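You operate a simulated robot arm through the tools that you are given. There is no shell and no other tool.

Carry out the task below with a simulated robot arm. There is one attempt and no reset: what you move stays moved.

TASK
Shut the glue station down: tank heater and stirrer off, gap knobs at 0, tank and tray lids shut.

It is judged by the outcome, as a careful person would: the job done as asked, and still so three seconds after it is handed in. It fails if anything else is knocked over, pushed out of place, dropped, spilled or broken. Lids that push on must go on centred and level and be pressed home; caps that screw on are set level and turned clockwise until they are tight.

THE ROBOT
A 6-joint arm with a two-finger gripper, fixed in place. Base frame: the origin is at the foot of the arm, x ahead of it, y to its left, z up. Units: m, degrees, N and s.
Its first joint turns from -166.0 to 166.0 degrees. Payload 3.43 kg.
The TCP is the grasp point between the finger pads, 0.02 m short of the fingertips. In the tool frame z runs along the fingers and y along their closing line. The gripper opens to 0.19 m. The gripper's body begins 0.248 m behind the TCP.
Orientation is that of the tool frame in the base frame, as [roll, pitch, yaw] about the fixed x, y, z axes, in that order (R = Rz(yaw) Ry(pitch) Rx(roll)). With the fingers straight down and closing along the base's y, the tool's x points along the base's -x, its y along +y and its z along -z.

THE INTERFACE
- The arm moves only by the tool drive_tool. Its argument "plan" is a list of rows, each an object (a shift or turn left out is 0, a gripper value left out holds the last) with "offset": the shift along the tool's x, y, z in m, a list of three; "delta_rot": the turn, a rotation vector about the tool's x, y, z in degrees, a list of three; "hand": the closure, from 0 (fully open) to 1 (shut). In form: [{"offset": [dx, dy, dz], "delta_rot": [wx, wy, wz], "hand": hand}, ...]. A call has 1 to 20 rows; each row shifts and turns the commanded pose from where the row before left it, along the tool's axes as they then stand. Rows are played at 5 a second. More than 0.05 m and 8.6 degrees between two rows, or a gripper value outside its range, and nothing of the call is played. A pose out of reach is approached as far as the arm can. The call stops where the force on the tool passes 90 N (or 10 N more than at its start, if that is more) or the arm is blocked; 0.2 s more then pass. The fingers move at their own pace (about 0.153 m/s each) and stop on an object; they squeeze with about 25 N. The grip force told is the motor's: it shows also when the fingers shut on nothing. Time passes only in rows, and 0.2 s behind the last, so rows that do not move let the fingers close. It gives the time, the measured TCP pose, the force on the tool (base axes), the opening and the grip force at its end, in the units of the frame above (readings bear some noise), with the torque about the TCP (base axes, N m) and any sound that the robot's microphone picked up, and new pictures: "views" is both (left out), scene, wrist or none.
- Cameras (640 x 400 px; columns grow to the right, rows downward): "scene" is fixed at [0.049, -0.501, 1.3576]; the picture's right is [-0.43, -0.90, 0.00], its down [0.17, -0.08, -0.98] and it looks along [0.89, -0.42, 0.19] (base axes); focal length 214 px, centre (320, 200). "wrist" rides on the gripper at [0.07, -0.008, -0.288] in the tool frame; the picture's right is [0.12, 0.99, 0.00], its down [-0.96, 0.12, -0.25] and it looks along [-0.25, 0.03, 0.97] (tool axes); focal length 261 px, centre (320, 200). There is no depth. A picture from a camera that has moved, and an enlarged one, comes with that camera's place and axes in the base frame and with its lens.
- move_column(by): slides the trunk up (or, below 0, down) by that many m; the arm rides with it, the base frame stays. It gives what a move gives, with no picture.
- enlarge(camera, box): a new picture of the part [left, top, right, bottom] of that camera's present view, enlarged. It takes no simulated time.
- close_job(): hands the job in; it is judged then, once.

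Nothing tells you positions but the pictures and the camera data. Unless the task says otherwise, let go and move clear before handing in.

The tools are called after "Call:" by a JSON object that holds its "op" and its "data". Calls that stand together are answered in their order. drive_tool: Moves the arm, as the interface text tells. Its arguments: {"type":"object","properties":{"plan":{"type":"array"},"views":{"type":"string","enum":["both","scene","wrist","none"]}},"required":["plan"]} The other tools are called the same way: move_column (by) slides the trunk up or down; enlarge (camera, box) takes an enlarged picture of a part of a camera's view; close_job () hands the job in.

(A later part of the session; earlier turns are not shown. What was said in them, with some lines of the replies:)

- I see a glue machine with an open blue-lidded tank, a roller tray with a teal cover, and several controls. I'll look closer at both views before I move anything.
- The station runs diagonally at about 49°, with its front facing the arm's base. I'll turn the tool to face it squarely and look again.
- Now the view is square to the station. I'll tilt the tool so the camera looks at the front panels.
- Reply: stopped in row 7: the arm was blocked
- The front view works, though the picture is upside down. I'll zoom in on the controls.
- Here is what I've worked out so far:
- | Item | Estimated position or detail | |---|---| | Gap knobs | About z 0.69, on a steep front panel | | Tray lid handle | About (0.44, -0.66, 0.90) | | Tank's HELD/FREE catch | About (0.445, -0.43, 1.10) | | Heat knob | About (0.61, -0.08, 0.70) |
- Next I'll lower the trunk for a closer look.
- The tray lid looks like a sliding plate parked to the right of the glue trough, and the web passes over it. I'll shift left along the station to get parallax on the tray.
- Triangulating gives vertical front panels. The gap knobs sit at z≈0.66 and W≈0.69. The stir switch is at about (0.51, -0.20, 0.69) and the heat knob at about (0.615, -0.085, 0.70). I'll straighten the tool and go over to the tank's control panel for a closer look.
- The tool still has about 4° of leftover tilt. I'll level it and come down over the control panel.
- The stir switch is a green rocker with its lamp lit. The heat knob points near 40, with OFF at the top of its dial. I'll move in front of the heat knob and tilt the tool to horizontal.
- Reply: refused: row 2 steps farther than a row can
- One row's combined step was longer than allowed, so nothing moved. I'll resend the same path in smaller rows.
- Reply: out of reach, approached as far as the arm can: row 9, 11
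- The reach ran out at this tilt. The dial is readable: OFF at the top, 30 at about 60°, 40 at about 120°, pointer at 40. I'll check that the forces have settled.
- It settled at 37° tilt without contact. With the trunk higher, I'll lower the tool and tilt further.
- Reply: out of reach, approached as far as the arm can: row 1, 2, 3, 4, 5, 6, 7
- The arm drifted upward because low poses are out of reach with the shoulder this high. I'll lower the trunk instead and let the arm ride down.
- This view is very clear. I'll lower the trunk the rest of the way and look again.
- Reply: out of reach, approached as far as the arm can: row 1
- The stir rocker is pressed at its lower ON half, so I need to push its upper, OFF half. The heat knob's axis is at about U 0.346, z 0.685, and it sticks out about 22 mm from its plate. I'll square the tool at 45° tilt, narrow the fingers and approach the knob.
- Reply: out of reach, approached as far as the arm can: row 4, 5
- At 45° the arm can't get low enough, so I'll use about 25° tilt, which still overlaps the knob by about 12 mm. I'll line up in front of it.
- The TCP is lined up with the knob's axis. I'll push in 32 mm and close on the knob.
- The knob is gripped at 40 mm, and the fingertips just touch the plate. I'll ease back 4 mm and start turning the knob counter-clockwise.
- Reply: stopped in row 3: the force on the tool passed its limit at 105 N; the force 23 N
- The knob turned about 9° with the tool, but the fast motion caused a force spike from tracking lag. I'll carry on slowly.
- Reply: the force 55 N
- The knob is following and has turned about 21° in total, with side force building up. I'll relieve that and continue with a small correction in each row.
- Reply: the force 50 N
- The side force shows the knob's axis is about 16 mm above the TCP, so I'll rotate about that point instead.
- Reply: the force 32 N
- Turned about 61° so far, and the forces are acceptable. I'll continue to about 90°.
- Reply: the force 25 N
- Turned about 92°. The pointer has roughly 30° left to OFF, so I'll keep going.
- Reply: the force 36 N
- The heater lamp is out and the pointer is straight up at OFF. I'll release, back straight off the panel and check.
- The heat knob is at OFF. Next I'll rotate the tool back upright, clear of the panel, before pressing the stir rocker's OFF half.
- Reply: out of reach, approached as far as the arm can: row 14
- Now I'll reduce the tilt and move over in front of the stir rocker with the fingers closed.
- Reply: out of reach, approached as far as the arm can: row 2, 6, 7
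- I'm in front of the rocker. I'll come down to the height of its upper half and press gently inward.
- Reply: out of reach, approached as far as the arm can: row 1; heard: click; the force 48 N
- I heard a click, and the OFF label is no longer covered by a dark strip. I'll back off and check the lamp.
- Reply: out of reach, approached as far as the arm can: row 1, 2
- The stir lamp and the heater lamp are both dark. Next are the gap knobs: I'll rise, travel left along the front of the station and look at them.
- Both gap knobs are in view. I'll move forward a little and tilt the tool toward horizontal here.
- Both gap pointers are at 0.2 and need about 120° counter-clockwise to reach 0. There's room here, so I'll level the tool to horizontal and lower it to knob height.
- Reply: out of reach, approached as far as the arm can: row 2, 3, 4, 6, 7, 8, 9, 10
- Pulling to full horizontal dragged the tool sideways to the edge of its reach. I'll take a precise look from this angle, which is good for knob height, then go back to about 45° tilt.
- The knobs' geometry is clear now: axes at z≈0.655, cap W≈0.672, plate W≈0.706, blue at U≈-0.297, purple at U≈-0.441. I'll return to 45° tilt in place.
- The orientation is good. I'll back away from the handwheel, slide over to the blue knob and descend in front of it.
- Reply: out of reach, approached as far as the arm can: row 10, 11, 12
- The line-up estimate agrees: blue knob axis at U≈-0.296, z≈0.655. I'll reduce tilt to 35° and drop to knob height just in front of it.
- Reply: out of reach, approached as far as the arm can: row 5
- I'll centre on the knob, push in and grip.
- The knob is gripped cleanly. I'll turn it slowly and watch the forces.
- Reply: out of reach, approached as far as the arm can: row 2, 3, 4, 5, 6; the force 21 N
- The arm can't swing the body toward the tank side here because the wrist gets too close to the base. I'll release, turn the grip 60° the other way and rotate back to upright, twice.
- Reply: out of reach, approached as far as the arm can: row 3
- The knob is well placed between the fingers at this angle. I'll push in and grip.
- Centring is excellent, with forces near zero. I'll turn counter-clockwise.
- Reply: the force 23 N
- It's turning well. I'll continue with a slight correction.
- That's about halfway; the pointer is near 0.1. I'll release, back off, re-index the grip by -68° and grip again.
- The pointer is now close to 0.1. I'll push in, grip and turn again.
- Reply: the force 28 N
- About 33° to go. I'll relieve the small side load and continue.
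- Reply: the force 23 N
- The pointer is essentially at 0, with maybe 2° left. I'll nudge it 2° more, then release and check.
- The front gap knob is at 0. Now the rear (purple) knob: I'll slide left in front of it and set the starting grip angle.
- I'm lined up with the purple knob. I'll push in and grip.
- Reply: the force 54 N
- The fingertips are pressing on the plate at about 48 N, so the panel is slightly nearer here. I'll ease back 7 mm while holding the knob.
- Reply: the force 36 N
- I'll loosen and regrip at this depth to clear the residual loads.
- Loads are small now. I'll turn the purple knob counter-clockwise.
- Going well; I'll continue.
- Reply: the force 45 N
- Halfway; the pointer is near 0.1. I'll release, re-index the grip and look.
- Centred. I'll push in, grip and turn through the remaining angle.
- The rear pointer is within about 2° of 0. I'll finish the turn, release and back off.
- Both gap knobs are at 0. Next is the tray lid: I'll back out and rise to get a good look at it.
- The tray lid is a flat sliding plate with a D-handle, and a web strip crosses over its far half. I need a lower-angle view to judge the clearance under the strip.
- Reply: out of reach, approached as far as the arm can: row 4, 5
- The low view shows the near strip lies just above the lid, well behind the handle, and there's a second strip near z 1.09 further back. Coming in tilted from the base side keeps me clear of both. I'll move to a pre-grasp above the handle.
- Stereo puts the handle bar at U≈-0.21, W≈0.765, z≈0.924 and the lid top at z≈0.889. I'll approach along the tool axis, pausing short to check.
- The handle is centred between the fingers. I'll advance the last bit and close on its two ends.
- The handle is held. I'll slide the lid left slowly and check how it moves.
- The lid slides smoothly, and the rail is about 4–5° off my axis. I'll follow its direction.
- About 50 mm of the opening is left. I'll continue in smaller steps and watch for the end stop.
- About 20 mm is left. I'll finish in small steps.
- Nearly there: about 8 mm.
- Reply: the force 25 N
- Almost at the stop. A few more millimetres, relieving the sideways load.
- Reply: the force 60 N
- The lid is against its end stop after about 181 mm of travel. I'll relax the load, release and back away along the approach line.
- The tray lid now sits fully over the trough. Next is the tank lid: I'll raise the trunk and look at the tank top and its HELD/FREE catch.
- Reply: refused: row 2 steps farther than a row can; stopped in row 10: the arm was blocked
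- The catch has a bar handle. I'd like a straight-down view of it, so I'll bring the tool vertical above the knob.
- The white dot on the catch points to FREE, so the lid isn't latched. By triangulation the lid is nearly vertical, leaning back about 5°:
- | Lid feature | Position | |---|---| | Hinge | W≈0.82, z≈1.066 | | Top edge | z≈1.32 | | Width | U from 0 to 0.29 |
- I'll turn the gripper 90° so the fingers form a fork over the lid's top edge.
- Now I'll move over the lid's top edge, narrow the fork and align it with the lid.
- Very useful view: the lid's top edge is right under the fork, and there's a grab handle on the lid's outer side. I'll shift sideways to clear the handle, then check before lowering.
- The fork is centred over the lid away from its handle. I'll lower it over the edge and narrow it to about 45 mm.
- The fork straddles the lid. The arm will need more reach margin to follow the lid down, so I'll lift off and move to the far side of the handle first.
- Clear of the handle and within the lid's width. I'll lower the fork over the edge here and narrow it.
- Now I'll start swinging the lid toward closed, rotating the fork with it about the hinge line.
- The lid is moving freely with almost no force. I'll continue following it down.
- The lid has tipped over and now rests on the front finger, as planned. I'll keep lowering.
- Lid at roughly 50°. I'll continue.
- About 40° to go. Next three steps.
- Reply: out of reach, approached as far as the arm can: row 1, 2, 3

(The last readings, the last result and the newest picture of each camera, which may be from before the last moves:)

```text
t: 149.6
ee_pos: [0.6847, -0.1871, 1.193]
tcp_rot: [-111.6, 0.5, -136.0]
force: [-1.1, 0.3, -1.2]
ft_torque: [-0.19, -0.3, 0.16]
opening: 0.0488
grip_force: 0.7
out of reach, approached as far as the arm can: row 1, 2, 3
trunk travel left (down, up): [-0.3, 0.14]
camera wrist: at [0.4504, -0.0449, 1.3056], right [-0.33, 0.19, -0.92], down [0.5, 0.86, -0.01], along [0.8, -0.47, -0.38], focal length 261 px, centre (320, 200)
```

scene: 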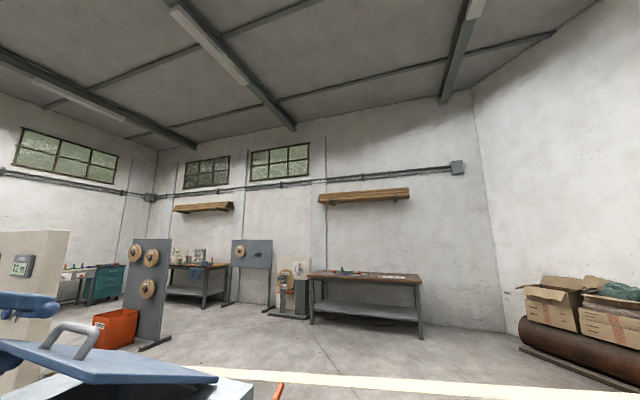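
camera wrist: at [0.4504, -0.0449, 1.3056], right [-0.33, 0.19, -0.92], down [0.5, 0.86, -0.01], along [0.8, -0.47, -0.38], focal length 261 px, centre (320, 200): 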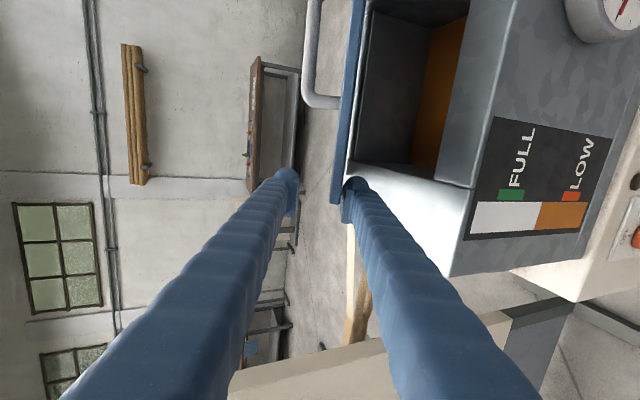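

The arm is at its tilt limit and sliding sideways. I'll ease the tilt back to 50° and return to the earlier spot along the lid, keeping it supported on the front finger.

Call:
{"op": "drive_tool", "data": {"plan": [{"delta_rot": [-3.6, 0, 0], "offset": [0.0088, 0.0008, -0.0046]}, {"delta_rot": [-3.6, 0, 0], "offset": [0.0088, 0.0008, -0.0046]}, {"delta_rot": [-3.6, 0, 0], "offset": [0.0088, 0.0008, -0.0046]}, {"delta_rot": [-3.6, 0, 0], "offset": [0.0088, 0.0008, -0.0046]}, {"delta_rot": [-3.6, 0, 0], "offset": [0.0088, 0.0008, -0.0046]}, {}]}}

Call:
{"op": "enlarge", "data": {"camera": "scene", "box": [0, 280, 240, 400]}}

```text
t: 151.0
ee_pos: [0.6404, -0.2022, 1.1995]
tcp_rot: [-129.7, 0.5, -135.7]
force: [-0.5, 0.9, -1.5]
ft_torque: [-0.01, 0.01, 0.06]
opening: 0.0486
grip_force: 1.0
trunk travel left (down, up): [-0.3, 0.14]
camera wrist: at [0.4375, -0.0971, 1.389], right [-0.52, 0.38, -0.77], down [0.5, 0.86, 0.08], along [0.69, -0.34, -0.64], focal length 261 px, centre (320, 200)
```

scene: 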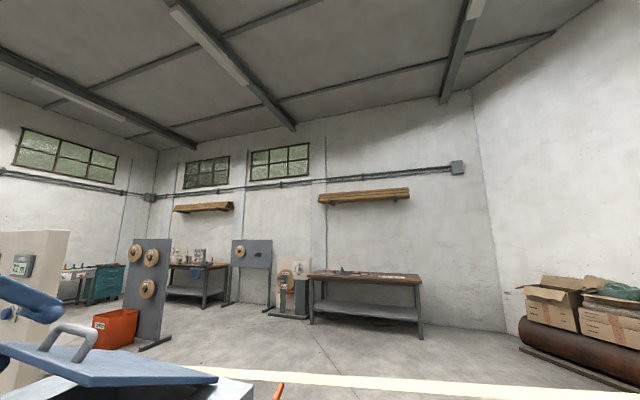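
wrist: 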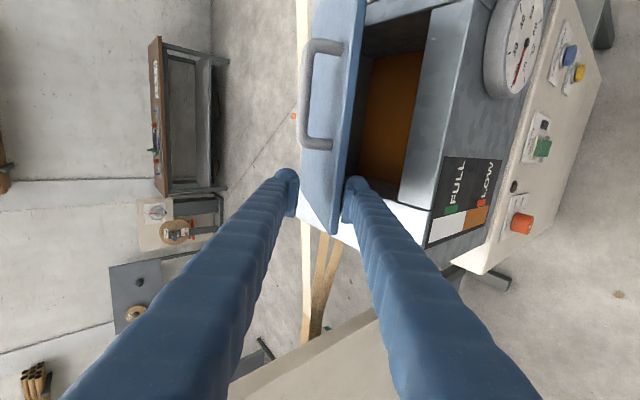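

```text
2.67 times, centred on (120, 340) of scene
camera zoom: at [0.049, -0.501, 1.3576], right [-0.43, -0.9, 0.0], down [0.17, -0.08, -0.98], along [0.89, -0.42, 0.19], focal length 572 px, centre (853, -173)
```

zoom: 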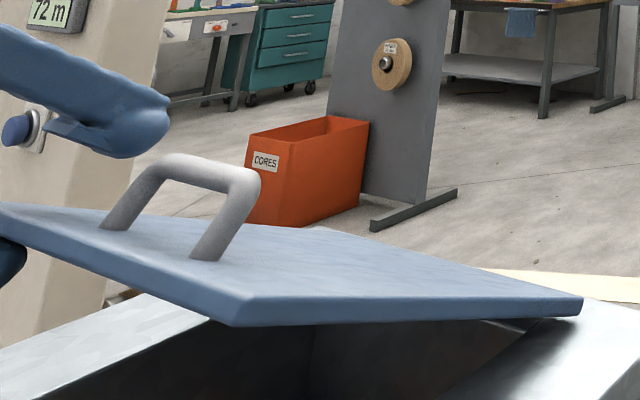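

The lid is supported at around 25°. I'll lower further with the trunk, which gives a pure vertical motion, while drawing back slightly.

Call:
{"op": "drive_tool", "data": {"plan": [{"offset": [0, 0.0077, -0.0092]}, {}], "views": "none"}}

Call:
{"op": "move_column", "data": {"by": -0.035}}

Call:
{"op": "drive_tool", "data": {"plan": [{"offset": [0, 0.0077, -0.0092]}, {}]}}

Call:
{"op": "enlarge", "data": {"camera": "scene", "box": [0, 280, 240, 400]}}

```text
t: 151.6
ee_pos: [0.6319, -0.1937, 1.1985]
tcp_rot: [-129.7, 0.6, -135.8]
force: [0.5, 0.0, -2.3]
ft_torque: [-0.05, 0.01, 0.02]
opening: 0.0487
grip_force: 1.0
trunk travel left (down, up): [-0.3, 0.14]
```

```text
t: 152.4
ee_pos: [0.6307, -0.1949, 1.1662]
tcp_rot: [-129.5, 0.6, -135.8]
force: [-0.8, -0.2, -2.4]
ft_torque: [-0.05, 0.0, 0.03]
opening: 0.0486
grip_force: 1.3
trunk travel left (down, up): [-0.265, 0.175]
```

```text
t: 153.0
ee_pos: [0.6226, -0.1863, 1.1632]
tcp_rot: [-129.7, 0.7, -135.8]
force: [-0.5, -0.5, -2.0]
ft_torque: [-0.07, 0.04, -0.01]
opening: 0.0486
grip_force: 1.0
trunk travel left (down, up): [-0.265, 0.175]
camera wrist: at [0.4211, -0.0798, 1.3538], right [-0.52, 0.38, -0.77], down [0.5, 0.86, 0.08], along [0.69, -0.35, -0.64], focal length 261 px, centre (320, 200)
```

scene: 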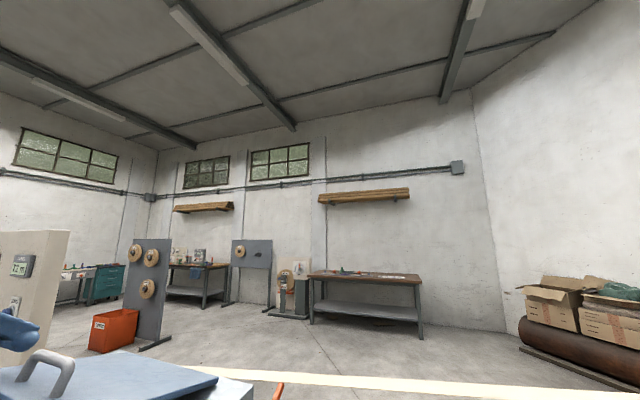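
wrist: 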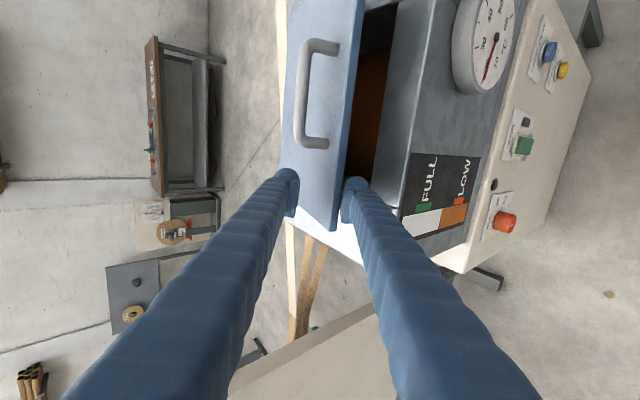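

```text
2.67 times, centred on (120, 340) of scene
camera zoom: at [0.049, -0.501, 1.3576], right [-0.43, -0.9, 0.0], down [0.17, -0.08, -0.98], along [0.89, -0.42, 0.19], focal length 572 px, centre (853, -173)
```

zoom: 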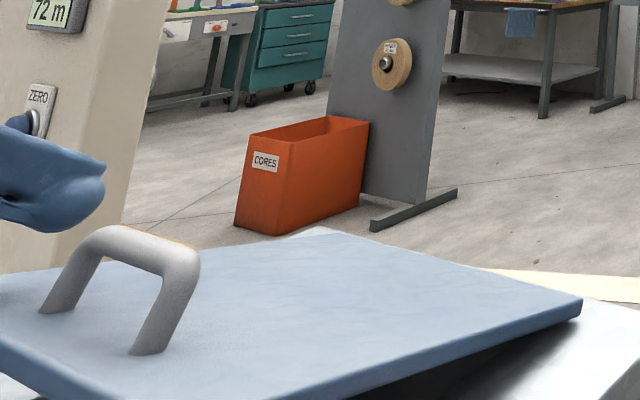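

Working smoothly; the lid is at about 17°. I'll lower another 50 mm.

Call:
{"op": "move_column", "data": {"by": -0.03}}

Call:
{"op": "move_column", "data": {"by": -0.02}}

Call:
{"op": "drive_tool", "data": {"plan": [{}]}}

Call:
{"op": "enlarge", "data": {"camera": "scene", "box": [0, 280, 240, 400]}}

Call:
{"op": "enlarge", "data": {"camera": "wrist", "box": [220, 120, 420, 245]}}

```text
t: 153.8
ee_pos: [0.6232, -0.1873, 1.1341]
tcp_rot: [-129.5, 0.4, -135.7]
force: [-1.5, 1.0, -1.4]
ft_torque: [-0.03, 0.01, 0.07]
opening: 0.0486
grip_force: 1.1
trunk travel left (down, up): [-0.235, 0.205]
```

```text
t: 154.4
ee_pos: [0.622, -0.1854, 1.1151]
tcp_rot: [-129.5, 0.7, -135.9]
force: [-6.4, 6.2, 12.1]
ft_torque: [0.54, 0.47, 0.02]
opening: 0.0456
grip_force: 0.0
trunk travel left (down, up): [-0.215, 0.225]
```

```text
t: 154.8
ee_pos: [0.6229, -0.186, 1.1157]
tcp_rot: [-129.5, 0.6, -135.8]
force: [-5.0, 9.2, 15.8]
ft_torque: [0.59, 0.49, 0.05]
opening: 0.0445
grip_force: 0.1
trunk travel left (down, up): [-0.215, 0.225]
camera wrist: at [0.42, -0.0792, 1.3046], right [-0.52, 0.38, -0.77], down [0.5, 0.86, 0.08], along [0.69, -0.35, -0.64], focal length 261 px, centre (320, 200)
```

scene: 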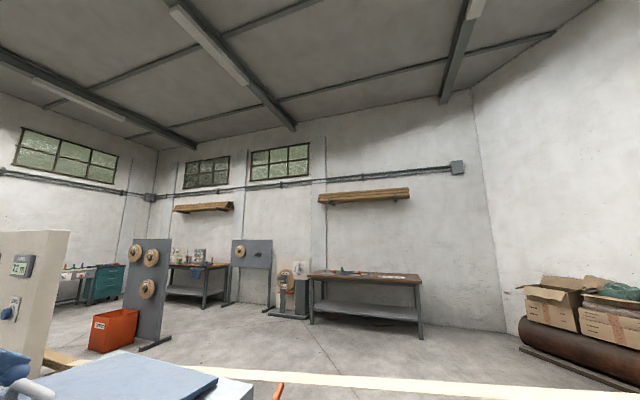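
wrist: 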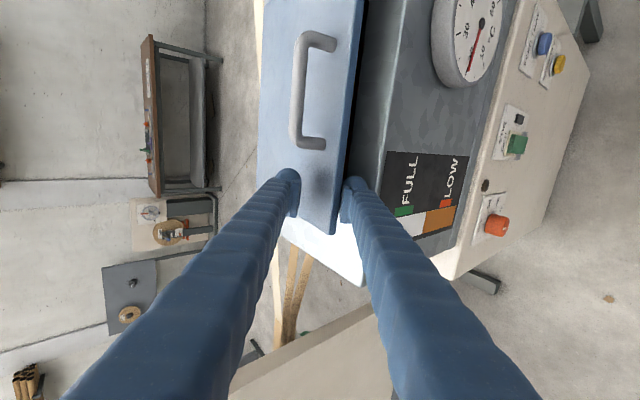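

```text
2.67 times, centred on (120, 340) of scene
camera zoom: at [0.049, -0.501, 1.3576], right [-0.43, -0.9, 0.0], down [0.17, -0.08, -0.98], along [0.89, -0.42, 0.19], focal length 572 px, centre (853, -173)
```

zoom: 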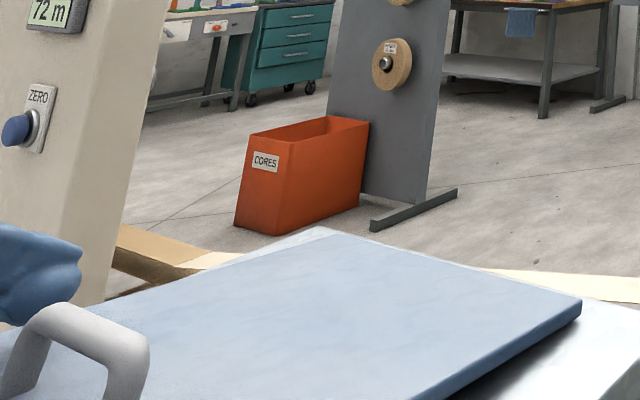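

```text
3.20 times, centred on (320, 182) of wrist
camera zoom: at [0.42, -0.0792, 1.3046], right [-0.52, 0.38, -0.77], down [0.5, 0.86, 0.08], along [0.69, -0.35, -0.64], focal length 834 px, centre (320, 256)
```

zoom: 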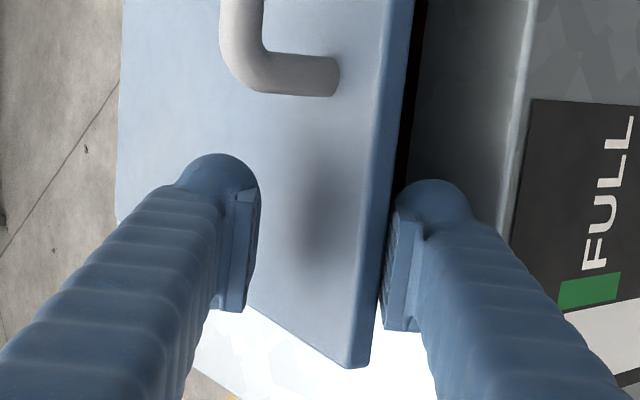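

The front fingertip has just touched the rim, so the lid is almost down. I'll lift a hair and draw the fork straight back so the lid settles the last bit.

Call:
{"op": "drive_tool", "data": {"plan": [{"offset": [0, -0.0023, -0.0019]}, {"offset": [0, 0.0064, -0.0077]}, {"offset": [0, 0.0064, -0.0077]}, {"offset": [0, 0.0064, -0.0077]}, {"offset": [0, 0.0064, -0.0077]}, {"offset": [0, 0.0064, -0.0077]}, {}]}}

Call:
{"op": "enlarge", "data": {"camera": "wrist", "box": [220, 100, 460, 250]}}

```text
t: 156.4
ee_pos: [0.6091, -0.1465, 1.1262]
tcp_rot: [-129.8, 0.4, -136.0]
force: [0.5, 0.1, 0.6]
ft_torque: [0.0, 0.01, 0.0]
opening: 0.0476
grip_force: 0.1
out of reach, approached as far as the arm can: row 3, 4, 5, 6
trunk travel left (down, up): [-0.215, 0.225]
camera wrist: at [0.4084, -0.0396, 1.3162], right [-0.52, 0.38, -0.76], down [0.51, 0.86, 0.08], along [0.68, -0.35, -0.64], focal length 261 px, centre (320, 200)
```

scene: 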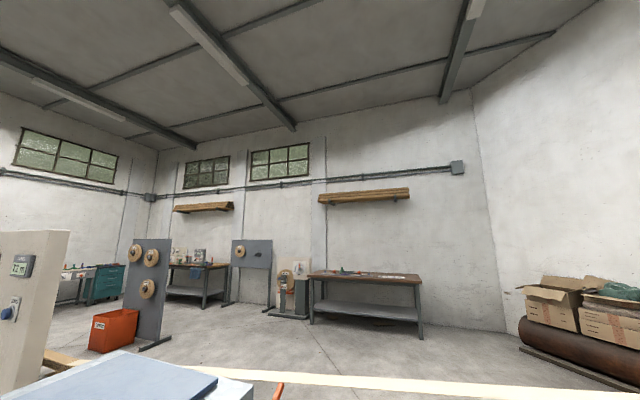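
wrist: 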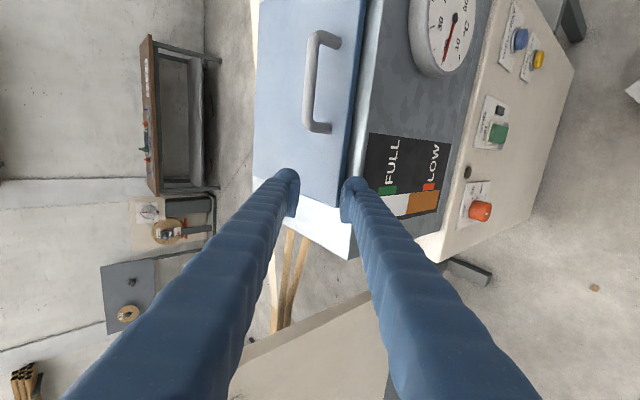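

```text
2.67 times, centred on (340, 175) of wrist
camera zoom: at [0.4084, -0.0396, 1.3162], right [-0.52, 0.38, -0.76], down [0.51, 0.86, 0.08], along [0.68, -0.35, -0.64], focal length 695 px, centre (267, 267)
```

zoom: 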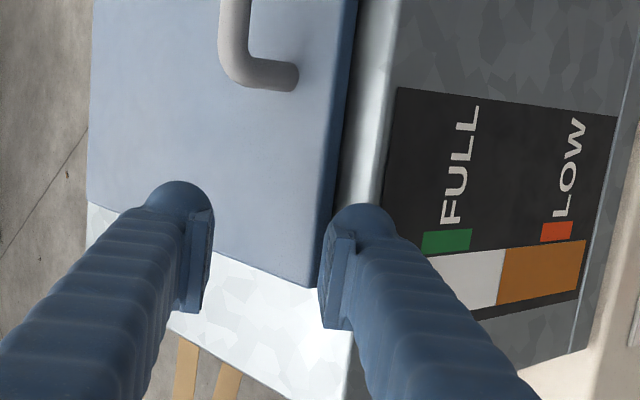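

The lid has dropped and the fork is free, with forces near zero. I'll ease the tilt, back away and look.

Call:
{"op": "drive_tool", "data": {"plan": [{"delta_rot": [-4, 0, 0], "offset": [0, 0, -0.008]}, {"delta_rot": [-4, 0, 0], "offset": [0, 0, -0.008]}, {"delta_rot": [-4, 0, 0], "offset": [0, 0.005, -0.012]}, {"delta_rot": [-4, 0, 0], "offset": [0, 0.005, -0.02]}, {"delta_rot": [-4, 0, 0], "offset": [0, 0.005, -0.03]}, {"offset": [0.02, 0, -0.045]}, {"offset": [0.02, 0, -0.045]}, {}]}}

Call:
{"op": "enlarge", "data": {"camera": "scene", "box": [0, 280, 240, 400]}}

```text
t: 158.2
ee_pos: [0.5055, -0.0964, 1.2568]
tcp_rot: [-149.6, 0.6, -135.8]
force: [0.4, -0.2, 0.4]
ft_torque: [0.01, 0.0, 0.03]
opening: 0.0473
grip_force: 0.0
trunk travel left (down, up): [-0.215, 0.225]
camera wrist: at [0.3576, -0.0474, 1.5079], right [-0.68, 0.53, -0.5], down [0.53, 0.83, 0.17], along [0.51, -0.15, -0.85], focal length 261 px, centre (320, 200)
```

scene: 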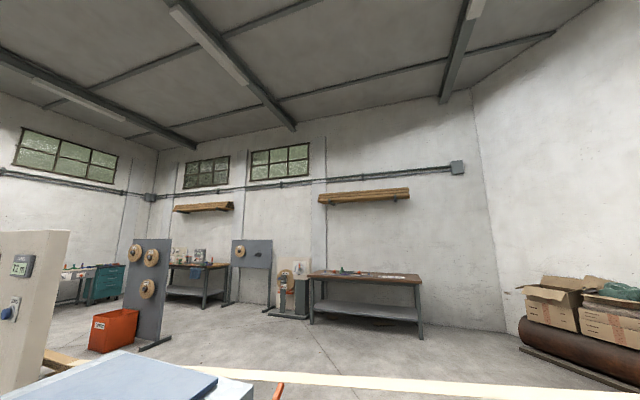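
wrist: 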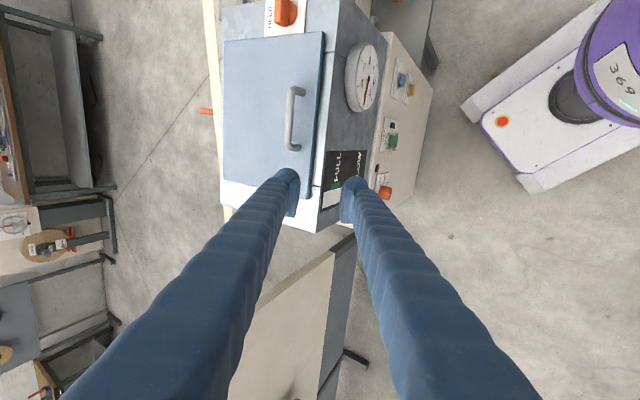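

```text
2.67 times, centred on (120, 340) of scene
camera zoom: at [0.049, -0.501, 1.3576], right [-0.43, -0.9, 0.0], down [0.17, -0.08, -0.98], along [0.89, -0.42, 0.19], focal length 572 px, centre (853, -173)
```

zoom: 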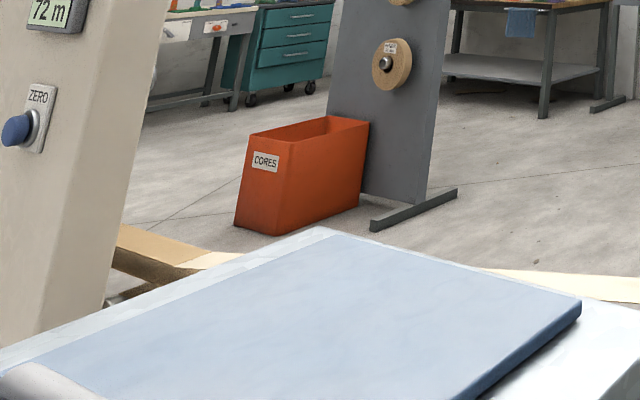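

The lid is down over the opening. I'll zoom in to check that it's flush.

Call:
{"op": "enlarge", "data": {"camera": "wrist", "box": [200, 0, 400, 125]}}

Call:
{"op": "enlarge", "data": {"camera": "wrist", "box": [200, 110, 360, 240]}}

Call:
{"op": "enlarge", "data": {"camera": "scene", "box": [0, 330, 140, 400]}}

```text
3.20 times, centred on (300, 62) of wrist
camera zoom: at [0.3576, -0.0474, 1.5079], right [-0.68, 0.53, -0.5], down [0.53, 0.83, 0.17], along [0.51, -0.15, -0.85], focal length 834 px, centre (384, 640)
```

zoom: 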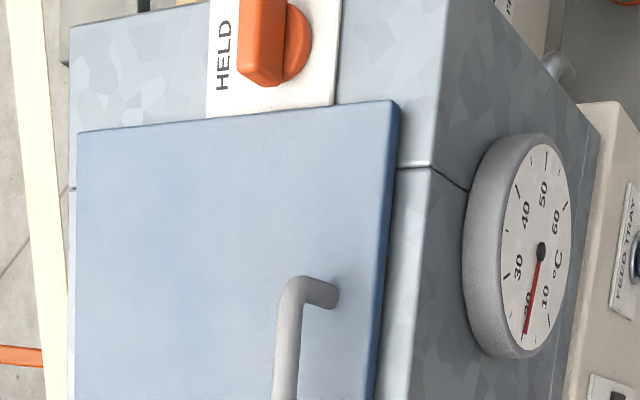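

```text
3.08 times, centred on (280, 175) of wrist
camera zoom: at [0.3576, -0.0474, 1.5079], right [-0.68, 0.53, -0.5], down [0.53, 0.83, 0.17], along [0.51, -0.15, -0.85], focal length 802 px, centre (443, 277)
```

zoom: 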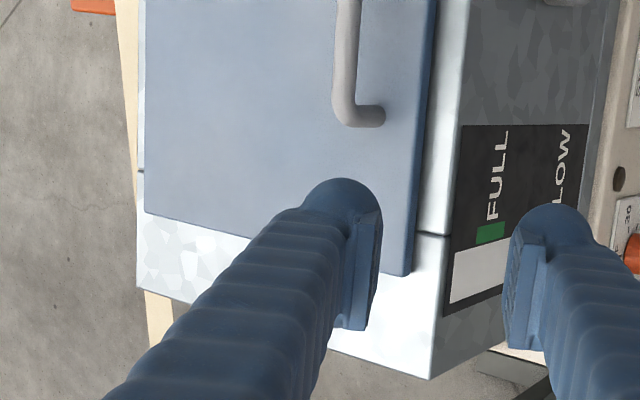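

```text
4.57 times, centred on (70, 365) of scene
camera zoom: at [0.049, -0.501, 1.3576], right [-0.43, -0.9, 0.0], down [0.17, -0.08, -0.98], along [0.89, -0.42, 0.19], focal length 980 px, centre (1463, -554)
```

zoom: 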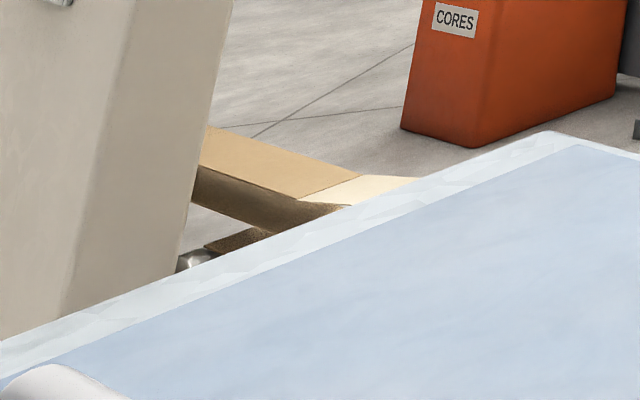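

It looks flush. As a check I'll press gently on the lid near its front edge with closed fingers.

Call:
{"op": "drive_tool", "data": {"plan": [{"hand": 1.0, "offset": [0, -0.0384, 0.0225]}, {"offset": [0, -0.0384, 0.0225]}, {"offset": [0, -0.0384, 0.0225]}, {"offset": [0, -0.0384, 0.0225]}, {}, {"offset": [0, 0.018, 0.0307]}, {"offset": [0, 0.018, 0.0307]}, {"offset": [0, 0.018, 0.0307]}, {}], "views": "wrist"}}

```text
t: 160.2
ee_pos: [0.631, -0.2245, 1.1465]
tcp_rot: [-149.6, 0.6, -135.7]
force: [-0.3, -0.4, 1.0]
ft_torque: [-0.02, -0.02, 0.03]
opening: 0.0
grip_force: 24.9
trunk travel left (down, up): [-0.215, 0.225]
camera wrist: at [0.4824, -0.1743, 1.3982], right [-0.68, 0.53, -0.5], down [0.53, 0.83, 0.17], along [0.51, -0.16, -0.85], focal length 261 px, centre (320, 200)
```

wrist: 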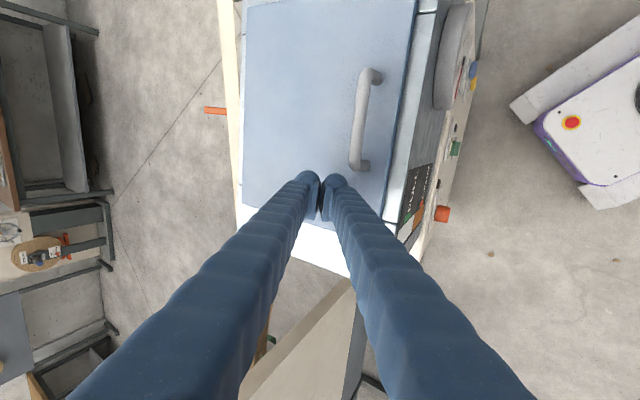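

Call:
{"op": "drive_tool", "data": {"plan": [{"offset": [0, 0.003, 0.0052]}, {"offset": [0, 0.003, 0.0052]}, {"offset": [0, 0.003, 0.0052]}, {"offset": [0, 0.003, 0.0052]}, {}], "views": "none"}}

```text
t: 161.4
ee_pos: [0.6303, -0.2251, 1.1233]
tcp_rot: [-149.6, 0.6, -135.8]
force: [0.2, -0.1, 0.7]
ft_torque: [-0.02, -0.02, -0.03]
opening: 0.0
grip_force: 25.1
trunk travel left (down, up): [-0.215, 0.225]
```

Call:
{"op": "drive_tool", "data": {"plan": [{"offset": [0, 0.002, 0.0035]}, {"offset": [0, 0.002, 0.0035]}, {"offset": [0, 0.002, 0.0035]}, {"offset": [0, 0.001, 0.0017]}, {}], "views": "none"}}

```text
t: 162.6
ee_pos: [0.6308, -0.2258, 1.1085]
tcp_rot: [-149.6, 0.6, -135.8]
force: [0.2, 0.0, 0.1]
ft_torque: [0.0, -0.01, -0.02]
opening: 0.0001
grip_force: 25.7
trunk travel left (down, up): [-0.215, 0.225]
```

Call:
{"op": "drive_tool", "data": {"plan": [{"offset": [0, 0.0015, 0.0026]}, {"offset": [0, 0.0015, 0.0026]}, {"offset": [0, 0.0015, 0.0026]}, {"offset": [0, 0.0015, 0.0026]}, {}], "views": "wrist"}}

```text
t: 163.7
ee_pos: [0.6341, -0.2265, 1.1081]
tcp_rot: [-148.7, 0.9, -135.7]
force: [-12.4, 2.4, 43.1]
ft_torque: [-0.01, 0.76, -0.23]
opening: 0.0003
grip_force: 24.6
trunk travel left (down, up): [-0.215, 0.225]
stopped in row 5: the force on the tool passed its limit at 93 N (the readings are from after the stop); the commanded pose is now the measured one
camera wrist: at [0.4817, -0.1755, 1.3568], right [-0.67, 0.53, -0.52], down [0.53, 0.83, 0.17], along [0.52, -0.16, -0.84], focal length 261 px, centre (320, 200)
```

wrist: 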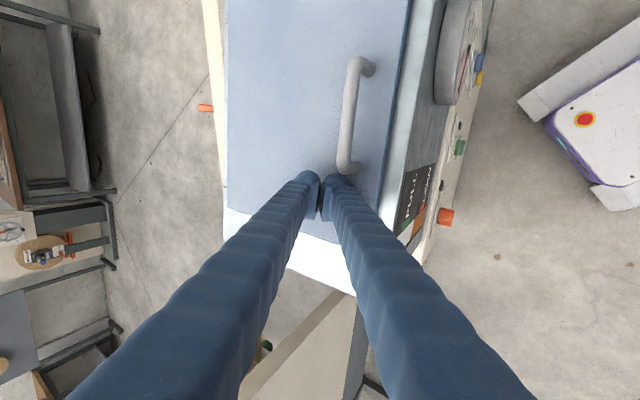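

The lid is solid under the press, so it's seated. I'll lift away and do a final check of everything.

Call:
{"op": "drive_tool", "data": {"plan": [{"offset": [0, -0.01, -0.0173]}, {"offset": [0, -0.02, -0.0345]}, {"offset": [0, -0.02, -0.0345]}, {"offset": [0, 0.02, -0.035]}, {"offset": [0, 0.03, -0.035]}, {"offset": [0, 0.03, -0.035]}, {"offset": [0, 0.03, -0.035], "hand": 0.2}, {}, {}]}}

Call:
{"op": "enlarge", "data": {"camera": "wrist", "box": [200, 80, 420, 230]}}

```text
t: 165.7
ee_pos: [0.515, -0.1069, 1.2658]
tcp_rot: [-149.2, 0.9, -135.7]
force: [-0.4, 0.4, 0.1]
ft_torque: [0.01, -0.01, 0.01]
opening: 0.1519
grip_force: 0.1
trunk travel left (down, up): [-0.215, 0.225]
camera wrist: at [0.3641, -0.0569, 1.5174], right [-0.67, 0.53, -0.51], down [0.53, 0.83, 0.17], along [0.51, -0.16, -0.84], focal length 261 px, centre (320, 200)
```

scene: 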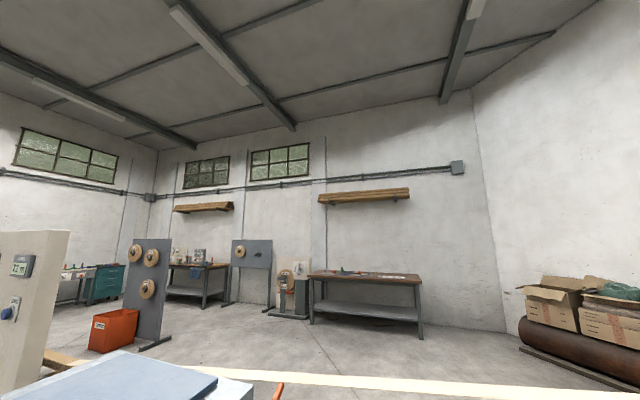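
wrist: 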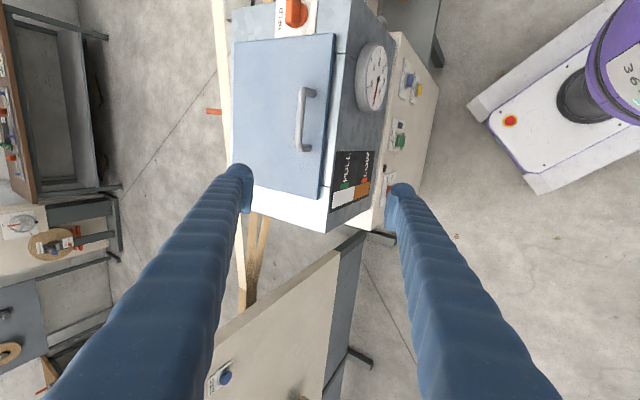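

```text
2.67 times, centred on (310, 155) of wrist
camera zoom: at [0.3641, -0.0569, 1.5174], right [-0.67, 0.53, -0.51], down [0.53, 0.83, 0.17], along [0.51, -0.16, -0.84], focal length 695 px, centre (347, 320)
```

zoom: 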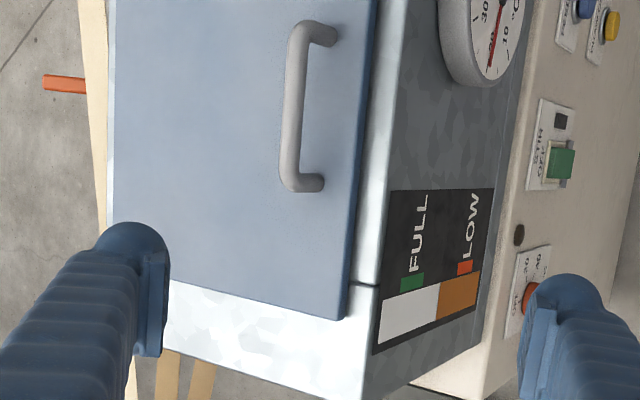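

The tank is shut and both lamps are dark. One last look along the station at the gap knobs and tray before I hand in.

Call:
{"op": "drive_tool", "data": {"plan": [{"offset": [0.045, 0, -0.01]}, {"offset": [0.045, 0, -0.01]}, {"offset": [0.045, 0, -0.01]}, {"offset": [0.045, 0, 0]}, {"offset": [0.045, 0, 0]}, {"offset": [0.045, 0, 0]}, {"offset": [0.045, 0, 0]}, {"offset": [0.045, 0, 0]}, {"offset": [0.045, 0, 0]}, {}], "views": "wrist"}}

Call:
{"op": "enlarge", "data": {"camera": "wrist", "box": [220, 0, 420, 200]}}

```text
t: 166.9
ee_pos: [0.4014, -0.1519, 1.3049]
tcp_rot: [-147.1, 1.4, -118.0]
force: [0.8, -0.4, -0.1]
ft_torque: [0.07, 0.03, 0.08]
opening: 0.152
grip_force: 0.1
trunk travel left (down, up): [-0.215, 0.225]
stopped in row 6: the arm was blocked; the commanded pose is now the measured one
camera wrist: at [0.2349, -0.1477, 1.5493], right [-0.79, 0.3, -0.54], down [0.25, 0.95, 0.17], along [0.57, 0.0, -0.82], focal length 261 px, centre (320, 200)
```

wrist: 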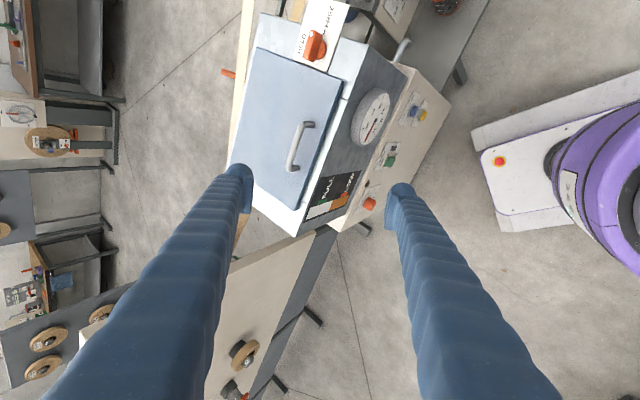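

```text
2.00 times, centred on (320, 100) of wrist
camera zoom: at [0.2349, -0.1477, 1.5493], right [-0.79, 0.3, -0.54], down [0.25, 0.95, 0.17], along [0.57, 0.0, -0.82], focal length 521 px, centre (320, 400)
```

zoom: 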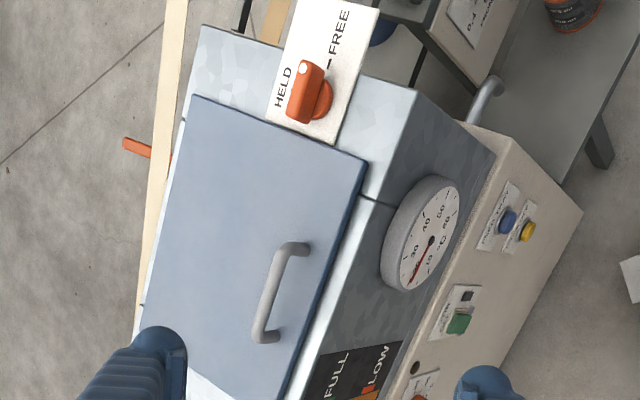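

The arm ran out of reach going that way. I'll bring the tool vertical and try a wider path over to the tray.

Call:
{"op": "drive_tool", "data": {"plan": [{"delta_rot": [-8, 0, 0]}, {"delta_rot": [-8, 0, 0]}, {"delta_rot": [-8, 0, 0]}, {"delta_rot": [-8, 0, 0]}, {}, {"offset": [0.043, -0.014, 0]}, {"offset": [0.043, -0.014, 0]}, {"offset": [0.043, -0.014, 0]}, {"offset": [0.043, -0.014, 0]}, {"offset": [0.043, -0.014, 0]}, {"offset": [0.043, -0.014, 0]}, {"offset": [0.043, -0.014, 0]}, {"offset": [0.043, -0.014, 0]}, {}], "views": "wrist"}}

Call:
{"op": "enlarge", "data": {"camera": "wrist", "box": [240, 0, 480, 180]}}

```text
t: 167.5
ee_pos: [0.421, -0.0639, 1.3195]
tcp_rot: [-159.1, 1.6, -105.2]
force: [-1.4, 0.2, 0.1]
ft_torque: [-0.05, -0.28, 0.0]
opening: 0.1518
grip_force: 0.0
trunk travel left (down, up): [-0.215, 0.225]
stopped in row 2: the arm was blocked; the commanded pose is now the measured one
camera wrist: at [0.3108, -0.1125, 1.5896], right [-0.92, 0.14, -0.36], down [0.06, 0.97, 0.22], along [0.38, 0.18, -0.91], focal length 261 px, centre (320, 200)
```

wrist: 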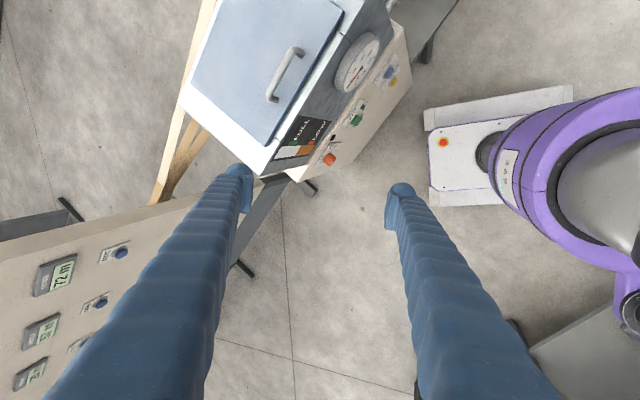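

```text
2.22 times, centred on (360, 90) of wrist
camera zoom: at [0.3108, -0.1125, 1.5896], right [-0.92, 0.14, -0.36], down [0.06, 0.97, 0.22], along [0.38, 0.18, -0.91], focal length 579 px, centre (231, 444)
```

zoom: 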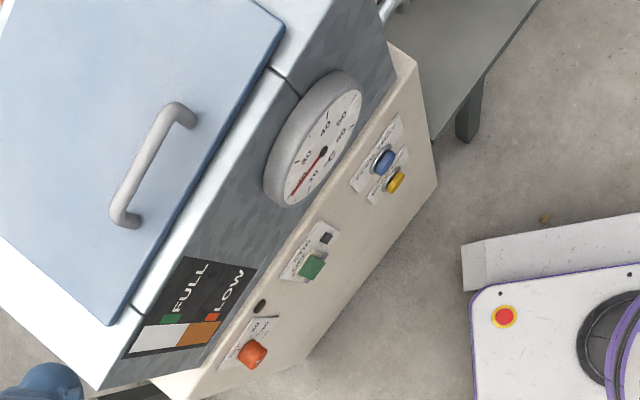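

I'm handing the job in: the tank heater and stirrer are off, both gap knobs are at 0, and the tank and tray lids are shut. The last view shows the tank lid down, both lamps dark and the arm clear of the station. My final look at the tray end didn't work because the arm was blocked. I last saw the gap knobs and tray lid right after setting them, and nothing has touched them since.

Call:
{"op": "close_job", "data": {}}

```text
The job is handed in.
```

I shut the glue station down and handed the job in, but I couldn't get a last look at the tray end. The arm was blocked on the way there, so the gap knobs and tray lid rest on the views I took right after setting them. Nothing touched them afterwards.

- **Tank heater:** the knob points to OFF and its lamp went out.
- **Stirrer:** the rocker clicked over to OFF and its lamp went out.
- **Gap knobs:** front and rear both point to 0, to within a few degrees by eye.
- **Tray lid:** slid left until it met its end stop, covering the glue trough. The roller section to the left stays uncovered, because the lid goes no further.
- **Tank lid:** lowered on the fingers and let go for the last centimetre or so. It felt solid when I pressed on its front edge.

Two moves went over the 90 N force limit and stopped themselves: the first turn of the heat knob (105 N) and the press on the tank lid (93 N). I saw no damage from either. I left the tank's HELD/FREE catch as it was; its dot appeared to point to FREE.
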